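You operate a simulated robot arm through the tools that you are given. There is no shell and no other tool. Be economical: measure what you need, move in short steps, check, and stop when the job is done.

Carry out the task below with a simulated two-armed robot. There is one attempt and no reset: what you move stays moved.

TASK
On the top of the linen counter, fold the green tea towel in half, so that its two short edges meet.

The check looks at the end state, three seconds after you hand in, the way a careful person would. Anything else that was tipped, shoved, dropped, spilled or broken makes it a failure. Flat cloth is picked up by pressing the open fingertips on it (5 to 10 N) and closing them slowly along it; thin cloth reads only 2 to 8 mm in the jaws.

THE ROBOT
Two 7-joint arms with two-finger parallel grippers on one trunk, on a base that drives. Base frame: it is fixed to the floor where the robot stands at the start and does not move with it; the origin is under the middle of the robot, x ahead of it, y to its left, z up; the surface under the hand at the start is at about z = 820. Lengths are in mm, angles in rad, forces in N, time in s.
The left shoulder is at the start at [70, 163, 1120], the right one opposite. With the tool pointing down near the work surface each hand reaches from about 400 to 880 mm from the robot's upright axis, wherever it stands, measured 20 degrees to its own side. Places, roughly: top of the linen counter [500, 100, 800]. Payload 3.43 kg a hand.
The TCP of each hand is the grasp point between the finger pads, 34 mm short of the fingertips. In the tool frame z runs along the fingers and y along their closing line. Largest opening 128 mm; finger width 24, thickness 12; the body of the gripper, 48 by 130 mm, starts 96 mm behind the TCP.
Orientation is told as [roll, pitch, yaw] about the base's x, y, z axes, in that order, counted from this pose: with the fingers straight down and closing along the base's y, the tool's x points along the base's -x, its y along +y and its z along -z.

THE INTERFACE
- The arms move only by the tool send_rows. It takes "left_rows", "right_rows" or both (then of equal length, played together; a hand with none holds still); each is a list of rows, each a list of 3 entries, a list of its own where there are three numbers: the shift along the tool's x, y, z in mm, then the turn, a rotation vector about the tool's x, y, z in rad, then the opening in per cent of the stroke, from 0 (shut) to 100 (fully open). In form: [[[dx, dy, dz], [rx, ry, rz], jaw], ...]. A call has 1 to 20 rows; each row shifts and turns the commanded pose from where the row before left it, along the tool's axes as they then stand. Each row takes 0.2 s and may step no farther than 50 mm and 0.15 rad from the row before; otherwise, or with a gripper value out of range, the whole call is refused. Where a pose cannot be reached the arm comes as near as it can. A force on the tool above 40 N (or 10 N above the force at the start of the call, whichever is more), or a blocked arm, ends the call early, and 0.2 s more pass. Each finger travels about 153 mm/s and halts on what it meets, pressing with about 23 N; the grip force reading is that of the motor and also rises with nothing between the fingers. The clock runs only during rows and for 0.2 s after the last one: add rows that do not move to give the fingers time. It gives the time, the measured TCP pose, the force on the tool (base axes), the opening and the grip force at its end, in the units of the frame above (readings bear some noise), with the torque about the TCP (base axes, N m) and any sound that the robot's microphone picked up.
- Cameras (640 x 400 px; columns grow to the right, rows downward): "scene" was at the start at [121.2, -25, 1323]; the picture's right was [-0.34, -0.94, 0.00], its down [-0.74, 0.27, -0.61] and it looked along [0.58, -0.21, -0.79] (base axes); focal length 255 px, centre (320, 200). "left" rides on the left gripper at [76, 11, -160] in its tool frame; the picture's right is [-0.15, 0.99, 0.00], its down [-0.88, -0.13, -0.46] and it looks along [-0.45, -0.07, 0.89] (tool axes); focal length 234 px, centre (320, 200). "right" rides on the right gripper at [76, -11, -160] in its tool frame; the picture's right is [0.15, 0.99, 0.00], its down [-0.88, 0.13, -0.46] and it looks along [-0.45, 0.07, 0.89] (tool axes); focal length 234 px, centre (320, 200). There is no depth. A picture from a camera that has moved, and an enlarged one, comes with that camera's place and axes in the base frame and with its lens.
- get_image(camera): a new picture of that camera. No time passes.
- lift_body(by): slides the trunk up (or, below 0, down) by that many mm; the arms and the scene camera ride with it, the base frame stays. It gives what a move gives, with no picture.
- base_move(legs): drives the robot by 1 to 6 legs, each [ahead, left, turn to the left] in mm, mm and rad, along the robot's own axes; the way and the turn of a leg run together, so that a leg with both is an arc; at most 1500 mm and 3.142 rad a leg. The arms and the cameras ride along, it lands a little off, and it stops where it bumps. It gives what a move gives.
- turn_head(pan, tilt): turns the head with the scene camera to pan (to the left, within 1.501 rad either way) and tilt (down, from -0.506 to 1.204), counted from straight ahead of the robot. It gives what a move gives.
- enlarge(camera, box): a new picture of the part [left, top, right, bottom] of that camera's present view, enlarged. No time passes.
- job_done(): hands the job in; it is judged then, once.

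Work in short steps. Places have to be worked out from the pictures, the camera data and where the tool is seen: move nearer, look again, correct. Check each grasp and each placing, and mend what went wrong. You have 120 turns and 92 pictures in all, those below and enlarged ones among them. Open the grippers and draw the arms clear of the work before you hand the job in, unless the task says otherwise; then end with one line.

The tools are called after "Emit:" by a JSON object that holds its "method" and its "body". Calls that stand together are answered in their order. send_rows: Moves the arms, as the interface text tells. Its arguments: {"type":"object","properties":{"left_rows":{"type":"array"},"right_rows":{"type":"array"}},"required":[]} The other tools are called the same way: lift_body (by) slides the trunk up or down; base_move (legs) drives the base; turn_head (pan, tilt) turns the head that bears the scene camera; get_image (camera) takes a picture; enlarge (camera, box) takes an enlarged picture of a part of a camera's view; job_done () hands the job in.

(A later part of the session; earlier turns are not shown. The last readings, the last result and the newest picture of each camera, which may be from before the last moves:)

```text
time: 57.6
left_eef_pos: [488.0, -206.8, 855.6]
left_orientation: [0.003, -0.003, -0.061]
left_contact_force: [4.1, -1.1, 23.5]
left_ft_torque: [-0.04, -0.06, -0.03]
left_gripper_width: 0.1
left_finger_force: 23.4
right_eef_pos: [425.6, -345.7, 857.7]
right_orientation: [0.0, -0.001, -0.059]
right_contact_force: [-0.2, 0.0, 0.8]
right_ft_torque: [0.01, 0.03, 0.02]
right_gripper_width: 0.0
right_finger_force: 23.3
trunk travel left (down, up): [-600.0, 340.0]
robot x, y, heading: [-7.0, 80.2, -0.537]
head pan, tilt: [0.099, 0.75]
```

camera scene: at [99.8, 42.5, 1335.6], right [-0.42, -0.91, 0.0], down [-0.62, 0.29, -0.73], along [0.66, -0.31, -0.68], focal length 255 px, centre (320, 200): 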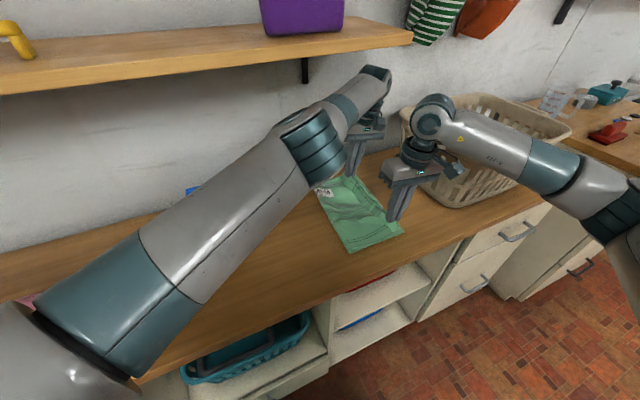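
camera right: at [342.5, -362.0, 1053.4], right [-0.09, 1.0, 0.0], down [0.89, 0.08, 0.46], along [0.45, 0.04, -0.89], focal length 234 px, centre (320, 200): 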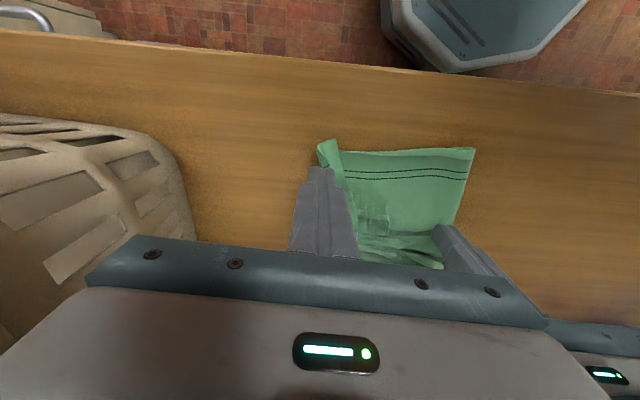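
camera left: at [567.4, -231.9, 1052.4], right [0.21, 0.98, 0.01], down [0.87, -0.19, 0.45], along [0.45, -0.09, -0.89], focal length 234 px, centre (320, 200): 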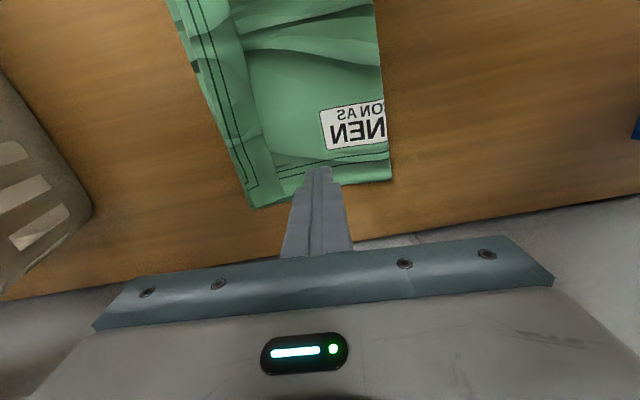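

The clamp holds at 23 N. I'll press the right about 1 mm more and drag 35 mm toward −y.

Emit:
{"method": "send_rows", "body": {"left_rows": [[[0, 0, 0], [0, 0, 0], 0], [[0, 0, 0], [0, 0, 0], 0], [[0, 0, 0], [0, 0, 0], 0], [[0, 0, 0], [0, 0, 0], 0], [[0, 0, 0], [0, 0, 0], 0], [[0, 0, 0], [0, 0, 0], 0], [[0, 0, 0], [0, 0, 0], 0], [[0, 0, 0], [0, 0, 0], 0], [[0, 0, 0], [0, 0, 0], 0]], "right_rows": [[[0, 0, 1], [0, 0, 0], 0], [[0, -5, 0], [0, 0, 0], 0], [[0, -5, 0], [0, 0, 0], 0], [[0, -5, 0], [0, 0, 0], 0], [[0, -5, 0], [0, 0, 0], 0], [[0, -5, 0], [0, 0, 0], 0], [[0, -5, 0], [0, 0, 0], 0], [[0, -5, 0], [0, 0, 0], 0], [[0, 0, 0], [0, 0, 0], 0]]}}

Emit:
{"method": "enlarge", "body": {"camera": "right", "box": [220, 80, 480, 290]}}

```text
time: 59.6
left_eef_pos: [487.7, -205.6, 856.5]
left_orientation: [0.002, -0.004, -0.06]
left_contact_force: [7.9, -3.9, 38.1]
left_ft_torque: [-0.16, -0.21, -0.03]
left_gripper_width: 0.0
left_finger_force: 23.1
right_eef_pos: [421.6, -379.6, 858.0]
right_orientation: [0.0, -0.002, -0.059]
right_contact_force: [0.4, -1.0, -0.1]
right_ft_torque: [0.01, -0.03, 0.02]
right_gripper_width: 0.0
right_finger_force: 22.6
trunk travel left (down, up): [-600.0, 340.0]
robot x, y, heading: [-8.9, 78.6, -0.529]
head pan, tilt: [0.099, 0.75]
```

```text
1.90 times, centred on (350, 185) of right
camera zoom: at [345.2, -386.7, 1017.0], right [-0.09, 1.0, 0.0], down [0.89, 0.08, 0.46], along [0.46, 0.04, -0.89], focal length 446 px, centre (263, 229)
```

zoom: 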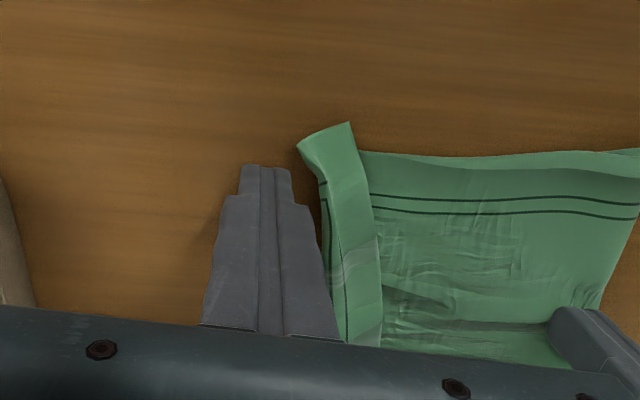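

The finger slipped off over the ridge, leaving a ~22 mm flap at the near end. With the body clamped, I'll set the right finger down just +y of the free edge (y≈−330) and push the edge over from behind.

Emit:
{"method": "send_rows", "body": {"left_rows": [[[0, 0, -1], [0, 0, 0], 0], [[0, 0, 0], [0, 0, 0], 0], [[0, 0, 0], [0, 0, 0], 0], [[0, 0, 0], [0, 0, 0], 0], [[0, 0, 0], [0, 0, 0], 0], [[0, 0, 0], [0, 0, 0], 0]], "right_rows": [[[0, 0, -20], [0, 0, 0], 0], [[-5, 36, 0], [0, 0, 0], 0], [[-5, 33, 0], [0, 0, 0], 0], [[0, 0, 14], [0, 0, 0], 0], [[0, 0, 7], [0, 0, 0], 0], [[0, 0, 0], [0, 0, 0], 0]]}}

Emit:
{"method": "enlarge", "body": {"camera": "right", "box": [220, 80, 480, 290]}}

```text
time: 60.4
left_eef_pos: [489.0, -203.7, 857.0]
left_orientation: [0.005, -0.001, -0.058]
left_contact_force: [-3.1, 6.4, 15.1]
left_ft_torque: [-0.33, -0.03, -0.15]
left_gripper_width: 0.0
left_finger_force: 23.0
right_eef_pos: [435.3, -332.4, 878.1]
right_orientation: [-0.009, 0.001, -0.073]
right_contact_force: [0.5, -3.6, 1.7]
right_ft_torque: [0.57, 0.04, -0.1]
right_gripper_width: 0.1
right_finger_force: 23.2
trunk travel left (down, up): [-600.0, 340.0]
robot x, y, heading: [-5.3, 87.2, -0.529]
head pan, tilt: [0.099, 0.75]
stopped in row 3 (left hand): the force on the tool passed its limit at 67 N (the readings are from after the stop); the commanded pose is now the measured one
```

```text
1.90 times, centred on (350, 185) of right
camera zoom: at [357.4, -335.8, 1037.2], right [-0.07, 1.0, -0.01], down [0.89, 0.07, 0.45], along [0.45, 0.02, -0.89], focal length 446 px, centre (263, 229)
```

zoom: 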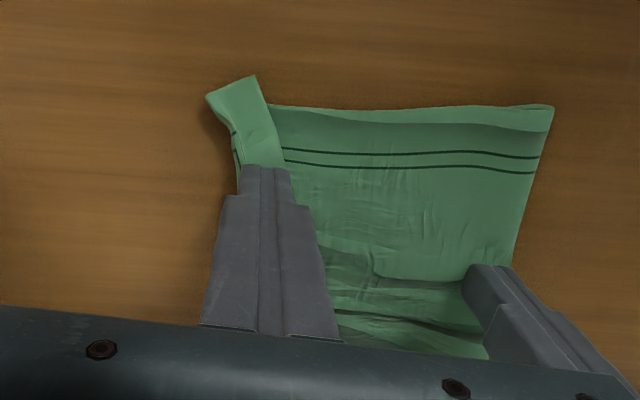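

The two grippers touched each other, so I'll separate them. There's a neater way with one hand: put nearly closed fingertips on the free edge, one finger on the flap and one on the body behind it, then press and *open*. That pulls the two apart with no net push. I'll move the left away to the far end and the right over the near free edge.

Emit:
{"method": "send_rows", "body": {"left_rows": [[[0, 8, -12], [0, 0, 0], 0], [[0, 8, -15], [0, 0, 0], 0], [[-32, 0, 0], [0, 0, 0], 0], [[-32, 0, 0], [0, 0, 0], 0], [[-32, -15, 0], [0, 0, 0], 0], [[-25, -25, 0], [0, 0, 0], 0], [[0, -25, 0], [0, 0, 0], 0], [[0, -10, 0], [0, 0, 0], 0], [[0, 0, 0], [0, 0, 0], 0]], "right_rows": [[[0, 0, 0], [0, 0, 0], 0], [[0, 0, 0], [0, 0, 0], 0], [[0, 0, 0], [-0.009, 0, -0.013], 0], [[0, 0, 0], [0, 0, 0], 0], [[10, 5, 0], [0, 0, 0], 0], [[0, 0, 10], [0, 0, 0], 0], [[0, 0, 5], [0, 0, 0], 0], [[0, 0, 0], [0, 0, 0], 0], [[0, 0, 0], [0, 0, 0], 0]]}}

Emit:
{"method": "enlarge", "body": {"camera": "right", "box": [240, 80, 440, 240]}}

Emit:
{"method": "get_image", "body": {"camera": "left"}}

```text
time: 62.4
left_eef_pos: [607.1, -270.0, 881.3]
left_orientation: [0.009, 0.0, -0.06]
left_contact_force: [-0.1, 0.3, 0.6]
left_ft_torque: [-0.01, -0.02, 0.0]
left_gripper_width: 0.0
left_finger_force: 22.3
right_eef_pos: [425.0, -326.4, 862.3]
right_orientation: [0.0, 0.002, -0.062]
right_contact_force: [1.1, 0.6, -0.1]
right_ft_torque: [0.0, 0.0, 0.02]
right_gripper_width: 0.2
right_finger_force: 22.8
trunk travel left (down, up): [-600.0, 340.0]
robot x, y, heading: [-9.1, 81.9, -0.533]
head pan, tilt: [0.099, 0.75]
```

```text
2.50 times, centred on (340, 160) of right
camera zoom: at [348.4, -332.9, 1021.8], right [-0.08, 1.0, 0.0], down [0.89, 0.08, 0.45], along [0.45, 0.04, -0.89], focal length 585 px, centre (270, 300)
```

zoom: 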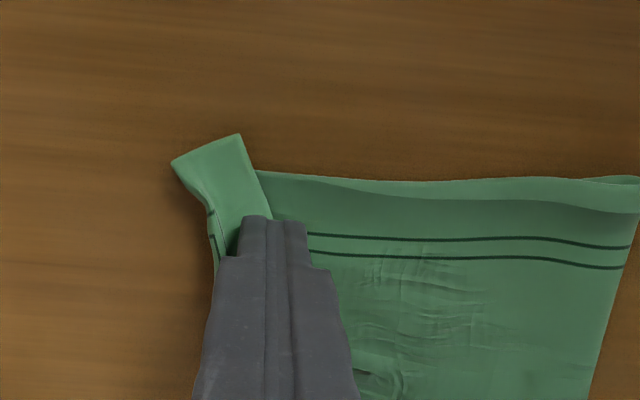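

```text
25 pictures are left
camera left: at [532.3, -256.6, 1039.6], right [0.2, 0.98, 0.01], down [0.87, -0.19, 0.45], along [0.45, -0.09, -0.89], focal length 234 px, centre (320, 200)
```

left: 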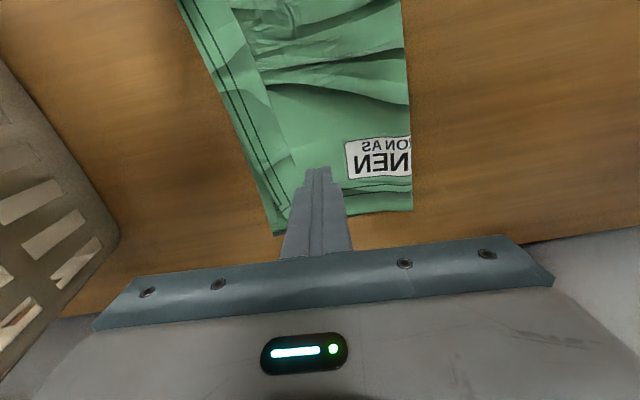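

The fingertips straddle the near free edge. I'll press down gently.

Emit:
{"method": "send_rows", "body": {"right_rows": [[[0, 0, 4], [0, 0, 0], 0], [[0, 0, 2], [0, 0, 0], 0], [[0, 0, 0], [0, 0, 0], 0]]}}

```text
time: 63.2
left_eef_pos: [606.7, -270.1, 881.2]
left_orientation: [0.01, 0.0, -0.06]
left_contact_force: [0.0, 0.9, -0.1]
left_ft_torque: [0.04, 0.02, 0.0]
left_gripper_width: 0.0
left_finger_force: 22.9
right_eef_pos: [425.5, -327.5, 856.5]
right_orientation: [0.001, 0.001, -0.063]
right_contact_force: [0.6, -0.8, 4.1]
right_ft_torque: [-0.05, 0.04, 0.01]
right_gripper_width: 0.0
right_finger_force: 23.1
trunk travel left (down, up): [-600.0, 340.0]
robot x, y, heading: [-6.7, 84.0, -0.533]
head pan, tilt: [0.099, 0.75]
```

4 N with the −y finger on the flap. I'll press 1 mm more and open slowly.

Emit:
{"method": "send_rows", "body": {"right_rows": [[[0, 0, 1], [0, 0, 0], 0], [[0, 0, 0], [0, 0, 0], 4], [[0, 0, 0], [0, 0, 0], 8], [[0, 0, 0], [0, 0, 0], 12], [[0, 0, 0], [0, 0, 0], 16], [[0, 0, 0], [0, 0, 0], 20], [[0, 0, 0], [0, 0, 0], 24], [[0, 0, 0], [0, 0, 0], 28], [[0, 0, 0], [0, 0, 0], 32], [[0, 0, 0], [0, 0, 0], 32]]}}

Emit:
{"method": "enlarge", "body": {"camera": "right", "box": [220, 80, 480, 290]}}

```text
time: 65.4
left_eef_pos: [606.5, -270.8, 882.3]
left_orientation: [0.006, 0.001, -0.059]
left_contact_force: [0.0, 0.3, -0.1]
left_ft_torque: [-0.01, 0.0, -0.01]
left_gripper_width: 0.0
left_finger_force: 22.8
right_eef_pos: [424.6, -325.8, 855.8]
right_orientation: [0.0, -0.001, -0.063]
right_contact_force: [0.3, 2.6, 13.0]
right_ft_torque: [-0.3, 0.07, 0.04]
right_gripper_width: 39.3
right_finger_force: 0.0
trunk travel left (down, up): [-600.0, 340.0]
robot x, y, heading: [-6.2, 81.2, -0.531]
head pan, tilt: [0.099, 0.75]
```

```text
1.90 times, centred on (350, 185) of right
camera zoom: at [347.9, -331.9, 1015.7], right [-0.08, 1.0, 0.0], down [0.89, 0.08, 0.46], along [0.45, 0.04, -0.89], focal length 446 px, centre (263, 229)
```

zoom: 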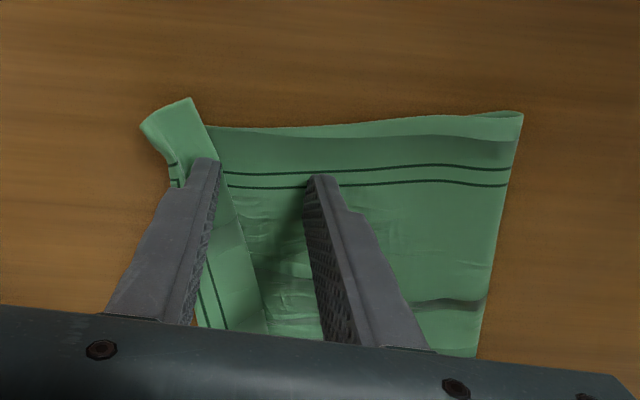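

The body between the fingers has straightened, but nearly all the load is on the −y finger. I'll tilt a little so the +y finger holds the body, and keep opening.

Emit:
{"method": "send_rows", "body": {"right_rows": [[[0, 0, 0], [0.03, 0, 0], 32], [[0, 0, 0], [0.03, 0, 0], 32], [[0, 0, 0], [0, 0, 0], 36], [[0, 0, 0], [0, 0, 0], 40], [[0, 0, 0], [0, 0, 0], 44], [[0, 0, 0], [0, 0, 0], 48], [[0, 0, 0], [0, 0, 0], 52], [[0, 0, 0], [0, 0, 0], 56], [[0, 0, 0], [0, 0, 0], 60], [[0, 0, 0], [0, 0, 0], 60]]}}

Emit:
{"method": "enlarge", "body": {"camera": "right", "box": [220, 80, 480, 290]}}

```text
time: 67.7
left_eef_pos: [607.8, -270.9, 880.4]
left_orientation: [0.007, 0.0, -0.058]
left_contact_force: [0.1, -0.6, 0.1]
left_ft_torque: [0.02, 0.02, -0.03]
left_gripper_width: 0.0
left_finger_force: 23.3
right_eef_pos: [425.2, -325.6, 859.6]
right_orientation: [-0.059, -0.003, -0.061]
right_contact_force: [-4.0, -1.1, 18.3]
right_ft_torque: [0.83, 0.14, 0.21]
right_gripper_width: 75.6
right_finger_force: 0.1
trunk travel left (down, up): [-600.0, 340.0]
robot x, y, heading: [-4.5, 81.5, -0.533]
head pan, tilt: [0.099, 0.75]
stopped in row 10 (right hand): the force on the tool passed its limit at 40 N (the readings are from after the stop); the commanded pose is now the measured one
```

```text
1.90 times, centred on (350, 185) of right
camera zoom: at [348.2, -323.5, 1017.4], right [-0.08, 0.99, -0.06], down [0.89, 0.1, 0.45], along [0.45, -0.01, -0.89], focal length 446 px, centre (263, 229)
```

zoom: 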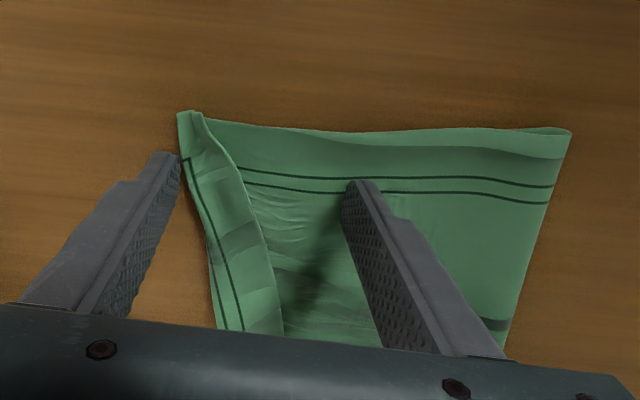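

Very good: at the near corner the flap is almost fully open now, leaving a wedge that widens toward the far end. I'll lift the right clear and do the same with the left at the far end, where the free edge is at y≈−297.

Emit:
{"method": "send_rows", "body": {"left_rows": [[[-17, -12, 0], [0.04, 0, 0], 0], [[-17.5, -13, 0], [0, 0, 0], 0], [[0, 0, 12], [0, 0, 0], 0], [[0, 0, 9], [0, 0, 0], 0], [[0, 0, 2], [0, 0, 0], 0], [[0, 0, 0], [0, 0, 0], 0]], "right_rows": [[[0, 0, -12], [0, 0, 0], 60], [[0, 0, -15], [-0.06, 0, 0], 40], [[0, 0, 0], [0, 0, 0], 20], [[0, 0, 0], [0, 0, 0], 0], [[0, 0, 0], [0, 0, 0], 0], [[0, 0, 0], [0, 0, 0], 0]]}}

Emit:
{"method": "enlarge", "body": {"camera": "left", "box": [220, 60, 480, 270]}}

```text
time: 69.1
left_eef_pos: [640.7, -298.7, 857.0]
left_orientation: [-0.031, 0.0, -0.058]
left_contact_force: [0.4, 0.2, 1.1]
left_ft_torque: [0.01, -0.04, -0.02]
left_gripper_width: 0.1
left_finger_force: 23.0
right_eef_pos: [426.1, -325.2, 882.7]
right_orientation: [0.001, 0.0, -0.063]
right_contact_force: [0.0, -0.4, -0.3]
right_ft_torque: [-0.01, -0.02, -0.03]
right_gripper_width: 0.0
right_finger_force: 22.8
trunk travel left (down, up): [-600.0, 340.0]
robot x, y, heading: [-6.7, 79.6, -0.532]
head pan, tilt: [0.099, 0.75]
```

```text
1.90 times, centred on (350, 165) of left
camera zoom: at [565.4, -278.1, 1016.2], right [0.2, 0.98, -0.03], down [0.87, -0.17, 0.46], along [0.44, -0.12, -0.89], focal length 446 px, centre (263, 267)
```

zoom: 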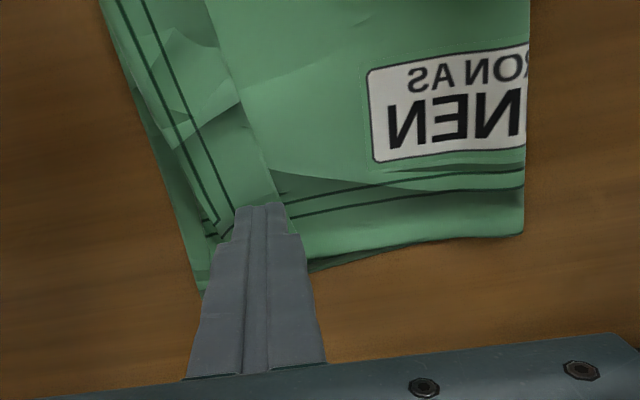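

The free edge lies under the +y finger, so I'll shift 8 mm toward +y, press, and open slowly.

Emit:
{"method": "send_rows", "body": {"left_rows": [[[0, 0, -5], [0, 0, 0], 0], [[0, 8, 0], [0, 0, 0], 0], [[0, 0, 5], [0, 0, 0], 0], [[0, 0, 2], [0, 0, 0], 0], [[0, 0, 0], [0, 0, 0], 0]]}}

```text
time: 70.3
left_eef_pos: [640.1, -290.5, 856.7]
left_orientation: [-0.031, -0.001, -0.06]
left_contact_force: [-0.2, 0.5, 3.7]
left_ft_torque: [0.04, -0.05, 0.06]
left_gripper_width: 0.0
left_finger_force: 22.7
right_eef_pos: [425.1, -324.1, 884.0]
right_orientation: [0.002, 0.0, -0.063]
right_contact_force: [-0.6, 0.1, -0.1]
right_ft_torque: [-0.02, 0.0, 0.01]
right_gripper_width: 0.1
right_finger_force: 23.5
trunk travel left (down, up): [-600.0, 340.0]
robot x, y, heading: [-3.7, 83.8, -0.529]
head pan, tilt: [0.099, 0.75]
```

Emit:
{"method": "send_rows", "body": {"left_rows": [[[0, 0, 1.2], [-0.02, 0, 0], 0], [[0, 0, 0], [0, 0, 0], 4], [[0, 0, 0], [0, 0, 0], 8], [[0, 0, 0], [0, 0, 0], 12], [[0, 0, 0], [0, 0, 0], 16], [[0, 0, 0], [0, 0, 0], 20], [[0, 0, 0], [0, 0, 0], 24], [[0, 0, 0], [0, 0, 0], 28], [[0, 0, 0], [0, 0, 0], 32], [[0, 0, 0], [0, 0, 0], 36], [[0, 0, 0], [0, 0, 0], 40], [[0, 0, 0], [0, 0, 0], 40]]}}

Emit:
{"method": "enlarge", "body": {"camera": "left", "box": [220, 60, 480, 270]}}

```text
time: 72.9
left_eef_pos: [640.2, -290.7, 856.5]
left_orientation: [-0.012, -0.002, -0.059]
left_contact_force: [0.4, -2.3, 14.8]
left_ft_torque: [-0.07, -0.05, -0.01]
left_gripper_width: 46.7
left_finger_force: 0.0
right_eef_pos: [423.8, -324.8, 883.9]
right_orientation: [0.0, -0.001, -0.062]
right_contact_force: [-0.3, -0.8, -0.2]
right_ft_torque: [0.0, 0.02, 0.0]
right_gripper_width: 0.1
right_finger_force: 22.8
trunk travel left (down, up): [-600.0, 340.0]
robot x, y, heading: [-7.0, 83.0, -0.536]
head pan, tilt: [0.099, 0.75]
```

```text
1.90 times, centred on (350, 165) of left
camera zoom: at [564.3, -273.4, 1014.6], right [0.2, 0.98, -0.01], down [0.87, -0.18, 0.46], along [0.45, -0.1, -0.89], focal length 446 px, centre (263, 267)
```

zoom: 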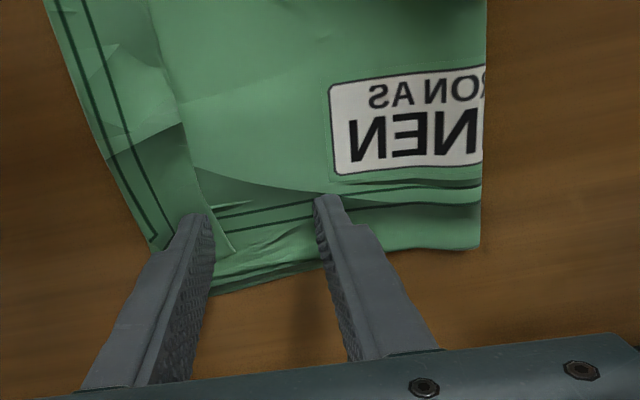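

Load is balanced and the flap is moving with the finger. I'll keep opening.

Emit:
{"method": "send_rows", "body": {"left_rows": [[[0, 0, 0], [0, 0, 0], 44], [[0, 0, 0], [0, 0, 0], 48], [[0, 0, 0], [0, 0, 0], 52], [[0, 0, 0], [0, 0, 0], 56], [[0, 0, 0], [0, 0, 0], 60], [[0, 0, 0], [0, 0, 0], 64], [[0, 0, 0], [0, 0, 0], 68], [[0, 0, 0], [0, 0, 0], 72], [[0, 0, 0], [0, 0, 0], 76], [[0, 0, 0], [0, 0, 0], 76]]}}

Emit:
{"method": "get_image", "body": {"camera": "left"}}

```text
time: 75.1
left_eef_pos: [639.1, -290.2, 857.2]
left_orientation: [-0.012, -0.001, -0.06]
left_contact_force: [-0.9, -4.9, 18.7]
left_ft_torque: [0.68, -0.15, -0.06]
left_gripper_width: 94.2
left_finger_force: 0.0
right_eef_pos: [423.9, -324.0, 882.9]
right_orientation: [0.001, -0.002, -0.062]
right_contact_force: [-0.7, 0.1, -0.3]
right_ft_torque: [0.0, 0.0, 0.0]
right_gripper_width: 0.0
right_finger_force: 23.3
trunk travel left (down, up): [-600.0, 340.0]
robot x, y, heading: [-6.0, 85.2, -0.537]
head pan, tilt: [0.099, 0.75]
```

```text
20 pictures are left
camera left: at [564.3, -273.2, 1014.7], right [0.2, 0.98, -0.01], down [0.87, -0.18, 0.46], along [0.45, -0.1, -0.89], focal length 234 px, centre (320, 200)
```

left: 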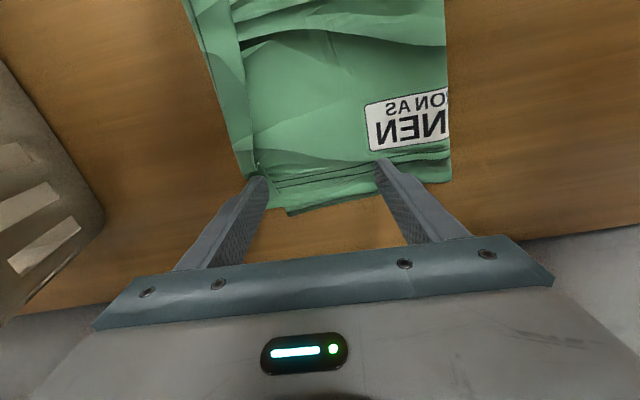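

The far flap is nearly open too. I'll lift both clear to review the whole towel.

Emit:
{"method": "send_rows", "body": {"left_rows": [[[0, 0, -14], [0, 0, 0], 76], [[0, 0, -20], [0, 0, 0], 50], [[0, 25, 0], [0, 0, 0], 25], [[0, 30, 0], [0, 0, 0], 0], [[0, 30, 0], [0, 0, 0], 0], [[0, 30, 0], [0, 0, 0], 0], [[0, 0, 0], [0, 0, 0], 0]], "right_rows": [[[25, 0, -25], [0, 0, 0], 0], [[30, 0, -25], [0, 0, 0], 0], [[30, 0, -25], [0, 0, 0], 0], [[30, 0, -25], [0, 0, 0], 0], [[0, 0, 0], [0, 0, 0], 0], [[0, 0, 0], [0, 0, 0], 0], [[0, 0, 0], [0, 0, 0], 0]]}}

Emit:
{"method": "get_image", "body": {"camera": "right"}}

Emit:
{"method": "enlarge", "body": {"camera": "scene", "box": [270, 120, 430, 280]}}

```text
time: 76.7
left_eef_pos: [647.5, -175.0, 886.1]
left_orientation: [-0.011, 0.0, -0.06]
left_contact_force: [0.0, 0.1, 0.7]
left_ft_torque: [-0.04, 0.0, 0.03]
left_gripper_width: 0.0
left_finger_force: 22.7
right_eef_pos: [310.5, -319.6, 984.4]
right_orientation: [0.001, 0.001, -0.064]
right_contact_force: [0.1, -0.6, -1.0]
right_ft_torque: [-0.01, 0.02, -0.02]
right_gripper_width: 0.0
right_finger_force: 22.8
trunk travel left (down, up): [-600.0, 340.0]
robot x, y, heading: [-5.4, 86.4, -0.533]
head pan, tilt: [0.099, 0.75]
```

```text
19 pictures are left
camera right: at [233.9, -325.6, 1142.6], right [-0.08, 1.0, 0.0], down [0.89, 0.07, 0.46], along [0.45, 0.04, -0.89], focal length 234 px, centre (320, 200)
```

right: 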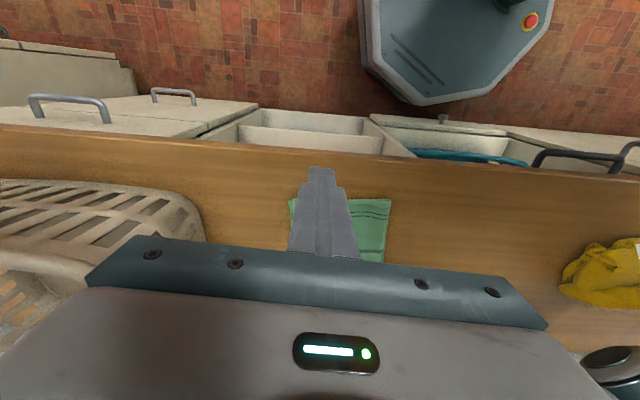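

```text
2.50 times, centred on (350, 200) of scene
camera zoom: at [113.1, 21.9, 1335.6], right [-0.42, -0.91, 0.0], down [-0.62, 0.29, -0.73], along [0.66, -0.31, -0.68], focal length 638 px, centre (245, 200)
```

zoom: 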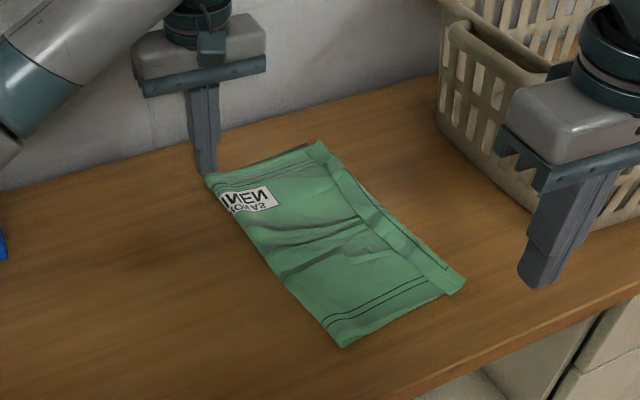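

The overview shows an even strip of about 25 mm left to unroll (free edge at y≈−333 near, −327 far). I'll bring both hands onto the free edge for a second opening pass.

Emit:
{"method": "send_rows", "body": {"right_rows": [[[-23, -1, 10], [0, 0, 0], 0], [[-23, -1, 15], [0, 0, 0], 0], [[-23, -1, 20], [0, 0, 0], 0], [[-23, -1, 25], [0, 0, 0], 0], [[-23, -1, 25], [0, 0, 0], 0], [[0, 0, 20], [0, 0, 0], 0], [[0, 0, 0], [0, 0, 0], 0]], "left_rows": [[[0, -30, 0], [0, 0, 0], 0], [[0, -30, 0], [0, 0, 0], 0], [[0, -30, 0], [0, 0, 0], 0], [[0, -30, 0], [0, 0, 0], 0], [[0, -31, 0], [0, 0, 0], 0], [[0, 0, 20], [0, 0, 0], 0], [[0, 0, 0], [0, 0, 0], 0]]}}

Emit:
{"method": "enlarge", "body": {"camera": "right", "box": [240, 80, 440, 240]}}

Emit:
{"method": "enlarge", "body": {"camera": "left", "box": [220, 60, 480, 270]}}

```text
time: 78.3
left_eef_pos: [637.8, -326.4, 869.0]
left_orientation: [-0.011, 0.0, -0.059]
left_contact_force: [-0.6, 0.0, -0.1]
left_ft_torque: [0.0, -0.03, 0.03]
left_gripper_width: 0.2
left_finger_force: 22.5
right_eef_pos: [426.2, -331.4, 867.9]
right_orientation: [0.0, 0.001, -0.063]
right_contact_force: [0.7, 0.1, 0.6]
right_ft_torque: [0.05, -0.01, 0.04]
right_gripper_width: 0.0
right_finger_force: 23.1
trunk travel left (down, up): [-600.0, 340.0]
robot x, y, heading: [-8.3, 80.8, -0.536]
head pan, tilt: [0.099, 0.75]
```

```text
2.50 times, centred on (340, 160) of right
camera zoom: at [348.1, -337.5, 1026.6], right [-0.08, 1.0, 0.0], down [0.89, 0.07, 0.46], along [0.45, 0.04, -0.89], focal length 585 px, centre (270, 300)
```

zoom: 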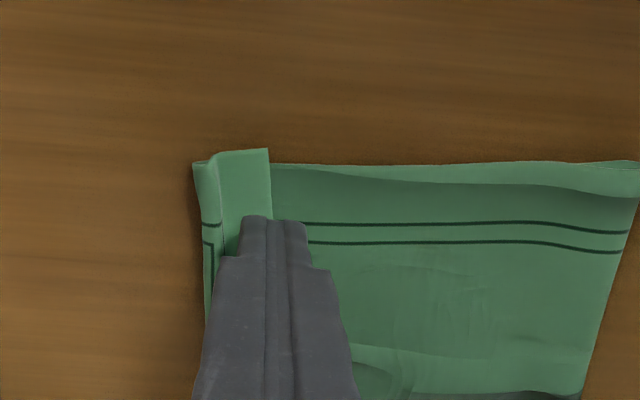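

```text
1.90 times, centred on (350, 165) of left
camera zoom: at [563.3, -308.9, 1027.9], right [0.2, 0.98, -0.01], down [0.87, -0.18, 0.46], along [0.45, -0.1, -0.89], focal length 446 px, centre (263, 267)
```

zoom: 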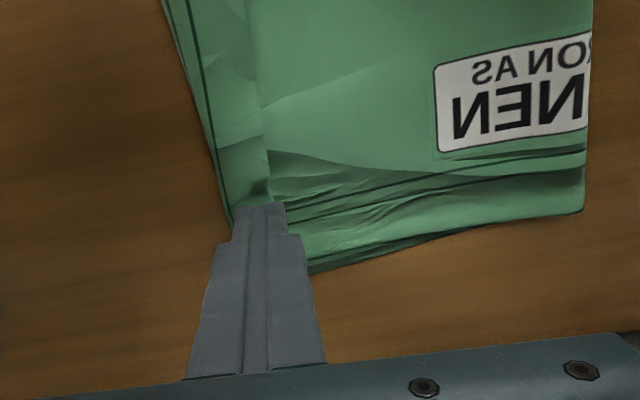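

Right is centred on the free edge; left needs +5 mm. Then I'll press both.

Emit:
{"method": "send_rows", "body": {"right_rows": [[[0, 1, 5], [0, 0, 0], 0], [[0, 0, 5], [0, 0, 0], 0], [[0, 0, 2.5], [0, 0, 0], 0], [[0, 0, 0], [0, 0, 0], 0]], "left_rows": [[[0, 6, 5], [0, 0, 0], 0], [[0, 0, 6], [0, 0, 0], 0], [[0, 0, 3], [0, 0, 0], 0], [[0, 0, 0], [0, 0, 0], 0]]}}

```text
time: 79.3
left_eef_pos: [638.9, -320.5, 857.2]
left_orientation: [-0.013, -0.002, -0.06]
left_contact_force: [2.3, -0.2, 8.3]
left_ft_torque: [-0.04, -0.1, 0.02]
left_gripper_width: 0.0
left_finger_force: 23.0
right_eef_pos: [424.2, -329.8, 857.2]
right_orientation: [-0.002, -0.002, -0.063]
right_contact_force: [1.9, -0.2, 4.5]
right_ft_torque: [-0.04, -0.09, 0.03]
right_gripper_width: 0.2
right_finger_force: 23.3
trunk travel left (down, up): [-600.0, 340.0]
robot x, y, heading: [-7.9, 82.2, -0.536]
head pan, tilt: [0.099, 0.75]
```

Pressed at 8 N and 5 N. I'll open both slowly together.

Emit:
{"method": "send_rows", "body": {"right_rows": [[[0, 0, 1], [0.02, 0, 0], 0], [[0, 0, 0], [0, 0, 0], 4], [[0, 0, 0], [0, 0, 0], 8], [[0, 0, 0], [0, 0, 0], 12], [[0, 0, 0], [0, 0, 0], 16], [[0, 0, 0], [0, 0, 0], 20], [[0, 0, 0], [0, 0, 0], 24], [[0, 0, 0], [0, 0, 0], 28], [[0, 0, 0], [0, 0, 0], 32], [[0, 0, 0], [0, 0, 0], 36], [[0, 0, 0], [0, 0, 0], 40], [[0, 0, 0], [0, 0, 0], 44], [[0, 0, 0], [0, 0, 0], 48], [[0, 0, 0], [0, 0, 0], 52], [[0, 0, 0], [0, 0, 0], 52]], "left_rows": [[[0, 0, 0.5], [0, 0, 0], 0], [[0, 0, 0], [0, 0, 0], 4], [[0, 0, 0], [0, 0, 0], 8], [[0, 0, 0], [0, 0, 0], 12], [[0, 0, 0], [0, 0, 0], 16], [[0, 0, 0], [0, 0, 0], 20], [[0, 0, 0], [0, 0, 0], 24], [[0, 0, 0], [0, 0, 0], 28], [[0, 0, 0], [0, 0, 0], 32], [[0, 0, 0], [0, 0, 0], 36], [[0, 0, 0], [0, 0, 0], 40], [[0, 0, 0], [0, 0, 0], 44], [[0, 0, 0], [0, 0, 0], 48], [[0, 0, 0], [0, 0, 0], 52], [[0, 0, 0], [0, 0, 0], 52]]}}

Emit:
{"method": "enlarge", "body": {"camera": "right", "box": [200, 80, 460, 290]}}

Emit:
{"method": "enlarge", "body": {"camera": "left", "box": [200, 0, 460, 230]}}

```text
time: 82.5
left_eef_pos: [637.6, -319.9, 857.3]
left_orientation: [-0.012, -0.001, -0.059]
left_contact_force: [0.2, -2.5, 10.5]
left_ft_torque: [-0.04, -0.02, -0.01]
left_gripper_width: 63.6
left_finger_force: 0.1
right_eef_pos: [423.8, -329.0, 856.8]
right_orientation: [-0.021, -0.004, -0.062]
right_contact_force: [-0.2, -3.8, 14.4]
right_ft_torque: [0.47, 0.03, -0.02]
right_gripper_width: 64.2
right_finger_force: 0.0
trunk travel left (down, up): [-600.0, 340.0]
robot x, y, heading: [-4.0, 82.2, -0.529]
head pan, tilt: [0.099, 0.75]
```

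```text
1.90 times, centred on (330, 185) of right
camera zoom: at [346.9, -332.3, 1015.4], right [-0.08, 1.0, -0.02], down [0.89, 0.08, 0.46], along [0.46, 0.02, -0.89], focal length 446 px, centre (301, 229)
```

zoom: 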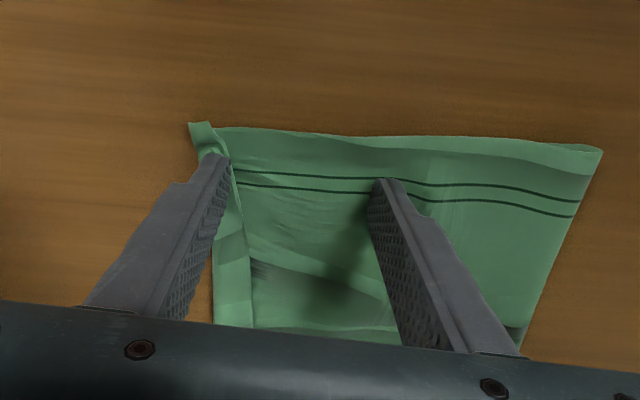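

```text
1.74 times, centred on (330, 115) of left
camera zoom: at [562.0, -303.0, 1014.7], right [0.2, 0.98, -0.01], down [0.87, -0.18, 0.46], along [0.45, -0.1, -0.89], focal length 407 px, centre (303, 348)
```

zoom: 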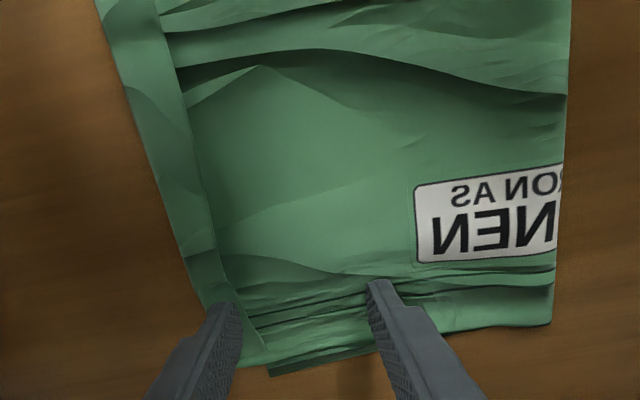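

Flap is down to ~15 mm. Continuing to open.

Emit:
{"method": "send_rows", "body": {"right_rows": [[[0, 0, 0], [-0.02, 0, 0], 55], [[0, 0, 0], [0, 0, 0], 58], [[0, 0, 0], [0, 0, 0], 61], [[0, 0, 0], [0, 0, 0], 64], [[0, 0, 0], [0, 0, 0], 67], [[0, 0, 0], [0, 0, 0], 70], [[0, 0, 0], [0, 0, 0], 73], [[0, 0, 0], [0, 0, 0], 76], [[0, 0, 0], [0, 0, 0], 80], [[0, 0, 0], [0, 0, 0], 80], [[0, 0, -12], [0, 0, 0], 80], [[0, 0, -15], [0, 0, 0], 60], [[30, 0, -30], [0, 0, 0], 30], [[40, 0, -20], [0, 0, 0], 0], [[40, 0, -20], [0, 0, 0], 0], [[0, 0, 0], [0, 0, 0], 0]], "left_rows": [[[0, 0, 0.3], [0, 0, 0], 55], [[0, 0, 0], [0, 0, 0], 58], [[0, 0, 0], [0, 0, 0], 61], [[0, 0, 0], [0, 0, 0], 64], [[0, 0, 0], [0, 0, 0], 67], [[0, 0, 0], [0, 0, 0], 70], [[0, 0, 0], [0, 0, 0], 73], [[0, 0, 0], [0, 0, 0], 76], [[0, 0, 0], [0, 0, 0], 80], [[0, 0, 0], [0, 0, 0], 80], [[0, 0, -12], [0, 0, 0], 80], [[0, 0, -15], [0, 0, 0], 60], [[0, 35, 0], [0, 0, 0], 30], [[0, 40, 0], [0, 0, 0], 0], [[0, 40, 0], [0, 0, 0], 0], [[0, 30, 0], [0, 0, 0], 0]]}}

Emit:
{"method": "enlarge", "body": {"camera": "scene", "box": [290, 130, 420, 260]}}

```text
time: 85.9
left_eef_pos: [648.7, -173.0, 877.8]
left_orientation: [-0.01, 0.002, -0.061]
left_contact_force: [0.5, 0.3, 0.0]
left_ft_torque: [-0.04, -0.05, 0.02]
left_gripper_width: 0.0
left_finger_force: 23.0
right_eef_pos: [317.0, -322.3, 952.1]
right_orientation: [0.0, 0.002, -0.064]
right_contact_force: [0.1, 0.3, -0.2]
right_ft_torque: [-0.02, 0.08, -0.01]
right_gripper_width: 0.0
right_finger_force: 22.8
trunk travel left (down, up): [-600.0, 340.0]
robot x, y, heading: [-7.8, 77.9, -0.53]
head pan, tilt: [0.099, 0.75]
```

```text
3.08 times, centred on (355, 195) of scene
camera zoom: at [114.5, 24.1, 1335.5], right [-0.42, -0.91, 0.0], down [-0.62, 0.29, -0.73], along [0.66, -0.31, -0.68], focal length 785 px, centre (212, 215)
```

zoom: 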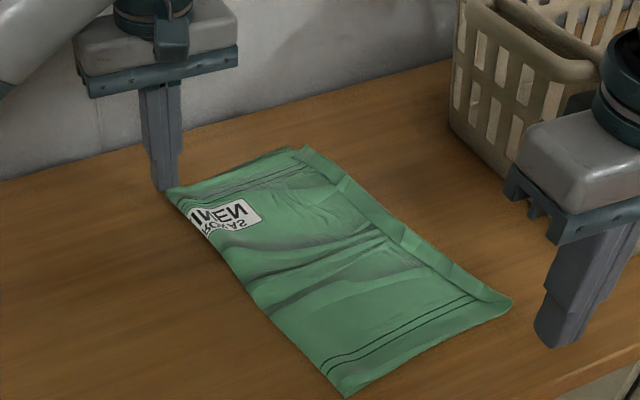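

Nearly there: the ends are almost open and a ~20 mm strip remains in the middle. I'll use the right hand at the middle, turned to match the edge line.

Emit:
{"method": "send_rows", "body": {"right_rows": [[[-20, 0, 0], [0, 0, -0.1], 0], [[-20, 0, 0], [0, 0, -0.1], 0], [[-40, -14, 0], [0, 0, 0], 0], [[-40, -14, 0], [0, 0, 0], 0], [[-40, -14, 10], [0, 0, 0], 0], [[-38, -14, 25], [0, 0, 0], 0], [[0, 0, 25], [0, 0, 0], 0], [[0, 0, 20], [0, 0, 0], 0], [[0, 0, 0], [0, 0, 0], 0]]}}

Emit:
{"method": "get_image", "body": {"camera": "right"}}

```text
time: 87.9
left_eef_pos: [648.6, -174.4, 879.1]
left_orientation: [-0.013, 0.001, -0.059]
left_contact_force: [0.5, 0.6, -0.2]
left_ft_torque: [0.05, 0.0, 0.02]
left_gripper_width: 0.0
left_finger_force: 23.0
right_eef_pos: [519.1, -357.6, 871.3]
right_orientation: [0.002, 0.0, 0.138]
right_contact_force: [-0.2, 1.2, -0.6]
right_ft_torque: [0.01, -0.01, 0.02]
right_gripper_width: 0.0
right_finger_force: 22.4
trunk travel left (down, up): [-600.0, 340.0]
robot x, y, heading: [-7.6, 84.3, -0.534]
head pan, tilt: [0.099, 0.75]
```

```text
12 pictures are left
camera right: at [445.0, -378.3, 1030.8], right [-0.28, 0.96, 0.0], down [0.85, 0.25, 0.46], along [0.44, 0.13, -0.89], focal length 234 px, centre (320, 200)
```

right: 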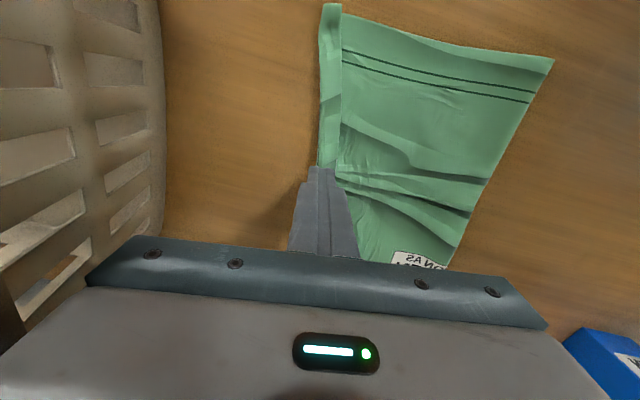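

At mid the free edge is at y≈−339 and the ridge at −359. I'll shift +19 mm and press.

Emit:
{"method": "send_rows", "body": {"right_rows": [[[0, 10, 0], [0, 0, 0], 0], [[0, 9, 6], [0, 0, 0], 0], [[0, 0, 6], [0, 0, 0], 0], [[0, 0, 3], [0, 0, 0], 0], [[0, 0, 0], [0, 0, 0], 0]]}}

```text
time: 89.1
left_eef_pos: [647.8, -175.3, 879.8]
left_orientation: [-0.013, 0.001, -0.06]
left_contact_force: [-0.2, -0.8, -0.7]
left_ft_torque: [-0.03, -0.03, -0.01]
left_gripper_width: 0.0
left_finger_force: 22.6
right_eef_pos: [517.2, -337.7, 856.7]
right_orientation: [-0.001, 0.0, 0.138]
right_contact_force: [0.3, 0.2, 2.3]
right_ft_torque: [-0.03, -0.01, 0.01]
right_gripper_width: 0.1
right_finger_force: 23.8
trunk travel left (down, up): [-600.0, 340.0]
robot x, y, heading: [-7.6, 82.3, -0.533]
head pan, tilt: [0.099, 0.75]
```

Light contact; I'll press about 1.5 mm more and open to 70 %.

Emit:
{"method": "send_rows", "body": {"right_rows": [[[0, 0, 1.5], [0.01, 0, 0], 0], [[0, 0, 0], [0, 0, 0], 4], [[0, 0, 0], [0, 0, 0], 8], [[0, 0, 0], [0, 0, 0], 12], [[0, 0, 0], [0, 0, 0], 16], [[0, 0, 0], [0, 0, 0], 20], [[0, 0, 0], [0, 0, 0], 24], [[0, 0, 0], [0, 0, 0], 28], [[0, 0, 0], [0, 0, 0], 32], [[0, 0, 0], [0, 0, 0], 36], [[0, 0, 0], [0, 0, 0], 40], [[0, 0, 0], [0, 0, 0], 44], [[0, 0, 0], [0, 0, 0], 48], [[0, 0, 0], [0, 0, 0], 52], [[0, 0, 0], [0, 0, 0], 56], [[0, 0, 0], [0, 0, 0], 60], [[0, 0, 0], [0, 0, 0], 64], [[0, 0, 0], [0, 0, 0], 68], [[0, 0, 0], [0, 0, 0], 72], [[0, 0, 0], [0, 0, 0], 72]]}}

Emit:
{"method": "get_image", "body": {"camera": "right"}}

```text
time: 93.3
left_eef_pos: [647.6, -174.7, 879.0]
left_orientation: [-0.011, 0.0, -0.06]
left_contact_force: [0.6, -0.2, 0.3]
left_ft_torque: [0.02, -0.01, 0.03]
left_gripper_width: 0.0
left_finger_force: 23.5
right_eef_pos: [515.8, -337.8, 855.9]
right_orientation: [-0.01, -0.001, 0.139]
right_contact_force: [0.8, -1.7, 11.2]
right_ft_torque: [0.46, 0.02, -0.02]
right_gripper_width: 90.5
right_finger_force: 0.1
trunk travel left (down, up): [-600.0, 340.0]
robot x, y, heading: [-9.1, 85.6, -0.53]
head pan, tilt: [0.099, 0.75]
```

```text
11 pictures are left
camera right: at [442.0, -357.3, 1015.2], right [-0.28, 0.96, -0.01], down [0.85, 0.25, 0.46], along [0.44, 0.12, -0.89], focal length 234 px, centre (320, 200)
```

right: 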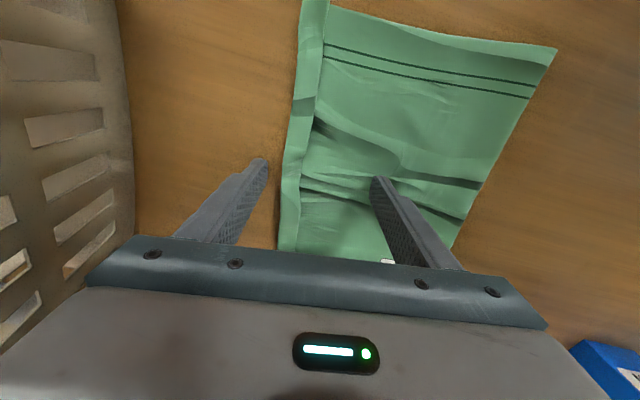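

The middle flap is ~15 mm wide now, with its free edge at y≈−354. Closed fingers at the present spot sit just behind it, so I'll lift, close, press on the body, and open again. The −y finger will push the free edge over while the +y finger anchors the body.

Emit:
{"method": "send_rows", "body": {"right_rows": [[[0, 0, -10], [0, 0, 0], 72], [[0, 0, 0], [0, 0, 0], 45], [[0, 0, 0], [0, 0, 0], 20], [[0, 0, 0], [0, 0, 0], 0], [[0, 0, 5], [0, 0, 0], 0], [[0, 0, 4], [0, 0, 0], 0], [[0, 0, 1], [0, 0, 0], 0], [[0, 0, 0], [0, 0, 0], 5], [[0, 0, 0], [0, 0, 0], 10], [[0, 0, 0], [0, 0, 0], 15], [[0, 0, 0], [0, 0, 0], 20], [[0, 0, 0], [0, 0, 0], 25], [[0, 0, 0], [0, 0, 0], 30], [[0, 0, 0], [0, 0, 0], 35], [[0, 0, 0], [0, 0, 0], 40], [[0, 0, 0], [0, 0, 0], 45], [[0, 0, 0], [0, 0, 0], 50], [[0, 0, 0], [0, 0, 0], 55], [[0, 0, 0], [0, 0, 0], 60], [[0, 0, 0], [0, 0, 0], 60]]}}

Emit:
{"method": "get_image", "body": {"camera": "right"}}

```text
time: 97.5
left_eef_pos: [646.7, -173.3, 880.1]
left_orientation: [-0.013, -0.001, -0.059]
left_contact_force: [0.6, 0.3, 0.0]
left_ft_torque: [0.0, 0.0, -0.02]
left_gripper_width: 0.0
left_finger_force: 23.1
right_eef_pos: [515.2, -336.8, 857.0]
right_orientation: [-0.011, -0.001, 0.138]
right_contact_force: [-1.0, 4.2, 17.4]
right_ft_torque: [-0.58, -0.07, 0.03]
right_gripper_width: 74.3
right_finger_force: 0.0
trunk travel left (down, up): [-600.0, 340.0]
robot x, y, heading: [-4.9, 84.7, -0.534]
head pan, tilt: [0.099, 0.75]
```

```text
10 pictures are left
camera right: at [441.1, -356.3, 1015.9], right [-0.28, 0.96, -0.01], down [0.85, 0.25, 0.46], along [0.44, 0.12, -0.89], focal length 234 px, centre (320, 200)
```

right: 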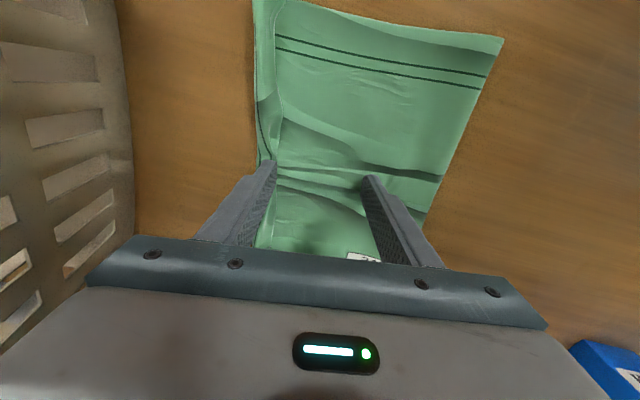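

The stack slid some, since the load was mostly on the −y finger. I'll lift the right hand back and up to see the whole edge.

Emit:
{"method": "send_rows", "body": {"right_rows": [[[0, 0, -12], [0, 0, 0], 60], [[0, 0, -20], [0, 0, 0], 40], [[20, 20, -25], [0, 0, 0.05], 20], [[35, 20, -20], [0, 0, 0.05], 0], [[40, 20, -10], [0, 0, 0.05], 0], [[40, 20, 0], [0, 0, 0.05], 0], [[0, 0, 0], [0, 0, 0], 0]]}}

Emit:
{"method": "enlarge", "body": {"camera": "scene", "box": [290, 130, 420, 260]}}

Emit:
{"method": "get_image", "body": {"camera": "right"}}

```text
time: 99.1
left_eef_pos: [649.2, -175.1, 878.6]
left_orientation: [-0.01, 0.001, -0.059]
left_contact_force: [0.1, -0.3, -0.2]
left_ft_torque: [-0.03, -0.01, -0.02]
left_gripper_width: 0.1
left_finger_force: 22.6
right_eef_pos: [376.7, -263.6, 941.4]
right_orientation: [-0.009, -0.001, -0.063]
right_contact_force: [-0.4, 0.0, -0.3]
right_ft_torque: [0.0, 0.04, -0.02]
right_gripper_width: 0.0
right_finger_force: 23.2
trunk travel left (down, up): [-600.0, 340.0]
robot x, y, heading: [-5.2, 82.2, -0.533]
head pan, tilt: [0.099, 0.75]
```

```text
3.08 times, centred on (355, 195) of scene
camera zoom: at [113.9, 22.9, 1335.6], right [-0.42, -0.91, 0.0], down [-0.62, 0.29, -0.73], along [0.66, -0.31, -0.68], focal length 785 px, centre (212, 215)
```

zoom: 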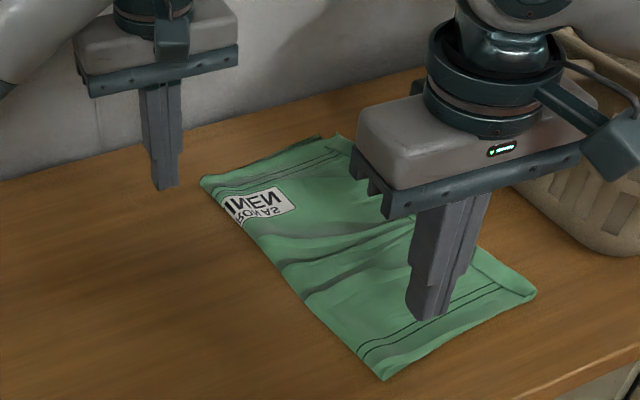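

```text
8 pictures are left
camera right: at [300.0, -268.5, 1100.9], right [-0.08, 1.0, -0.01], down [0.89, 0.08, 0.46], along [0.46, 0.03, -0.89], focal length 234 px, centre (320, 200)
```

right: 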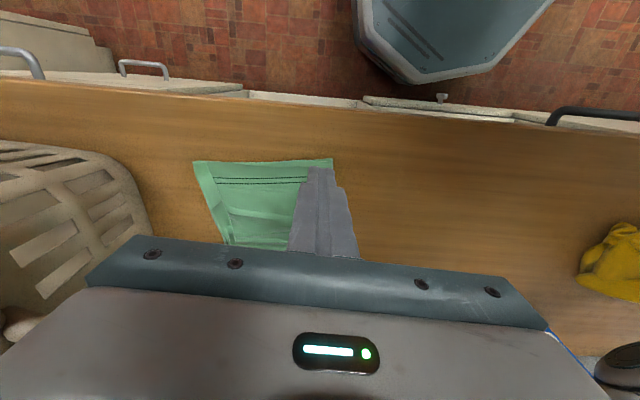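

The stack measures ~180 mm wide with only a ~10 mm hem still turned back. I'll take a close look at the edge strip to judge how the two short edges lie.

Emit:
{"method": "enlarge", "body": {"camera": "right", "box": [180, 150, 300, 250]}}

```text
4.00 times, centred on (240, 200) of right
camera zoom: at [300.0, -268.5, 1100.9], right [-0.08, 1.0, -0.01], down [0.89, 0.08, 0.46], along [0.46, 0.03, -0.89], focal length 937 px, centre (640, 200)
```

zoom: 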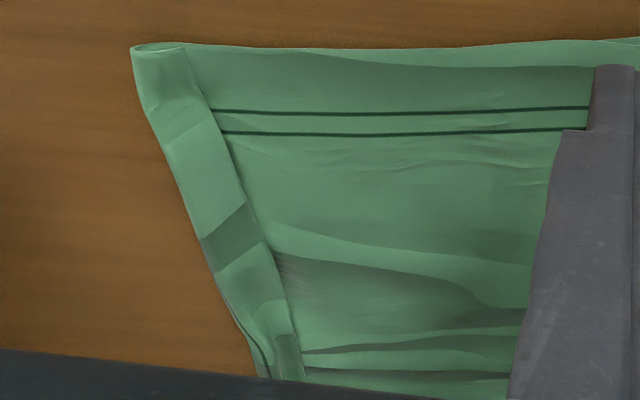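

A ~17 mm hem is still turned back, so I'll keep working it. First I'll bring the stack back from the basket side by pressing on its body with both hands and sliding it (right +65, left +35, which also squares it).

Emit:
{"method": "send_rows", "body": {"right_rows": [[[-15, -14, 5], [0, 0, 0], 0], [[-15, -14, 15], [0, 0, 0], 0], [[-15, -14, 20], [0, 0, 0], 0], [[-13, -11, 20], [0, 0, 0], 0], [[0, 0, 18], [0, 0, 0], 0], [[0, 0, 5], [0, 0, 0], 0], [[0, 0, 3], [0, 0, 0], 0], [[0, 0, 0], [0, 0, 0], 0]], "left_rows": [[[2.5, -32, 0], [0, 0, 0], 0], [[2.5, -32, 0], [0, 0, 0], 0], [[2.5, -31, 0], [0, 0, 0], 0], [[2, -31, 0], [0, 0, 0], 0], [[0, 0, 15], [0, 0, 0], 0], [[0, 0, 6], [0, 0, 0], 0], [[0, 0, 3], [0, 0, 0], 0], [[0, 0, 0], [0, 0, 0], 0]]}}

```text
time: 100.9
left_eef_pos: [629.7, -300.5, 858.3]
left_orientation: [-0.011, 0.0, -0.06]
left_contact_force: [-0.2, -0.2, 0.5]
left_ft_torque: [0.01, -0.04, -0.02]
left_gripper_width: 0.0
left_finger_force: 22.9
right_eef_pos: [432.1, -322.2, 856.4]
right_orientation: [-0.009, -0.002, -0.063]
right_contact_force: [-0.1, -0.5, 0.4]
right_ft_torque: [-0.01, -0.03, -0.03]
right_gripper_width: 0.0
right_finger_force: 22.8
trunk travel left (down, up): [-600.0, 340.0]
robot x, y, heading: [-1.8, 84.7, -0.533]
head pan, tilt: [0.099, 0.75]
```

Emit:
{"method": "send_rows", "body": {"right_rows": [[[0, 0, 2], [0, 0, 0], 0], [[0, 0, 0], [0, 0, 0], 0]], "left_rows": [[[0, 0, 3], [0, 0, 0], 0], [[0, 0, 0], [0, 0, 0], 0]]}}

```text
time: 101.5
left_eef_pos: [629.9, -301.1, 856.8]
left_orientation: [-0.013, -0.002, -0.059]
left_contact_force: [1.6, -1.2, 7.2]
left_ft_torque: [0.0, -0.06, 0.03]
left_gripper_width: 0.1
left_finger_force: 22.8
right_eef_pos: [431.9, -320.2, 857.0]
right_orientation: [-0.01, -0.005, -0.064]
right_contact_force: [0.3, -1.5, 8.9]
right_ft_torque: [-0.02, -0.01, 0.0]
right_gripper_width: 0.0
right_finger_force: 22.9
trunk travel left (down, up): [-600.0, 340.0]
robot x, y, heading: [-4.1, 85.0, -0.527]
head pan, tilt: [0.099, 0.75]
```

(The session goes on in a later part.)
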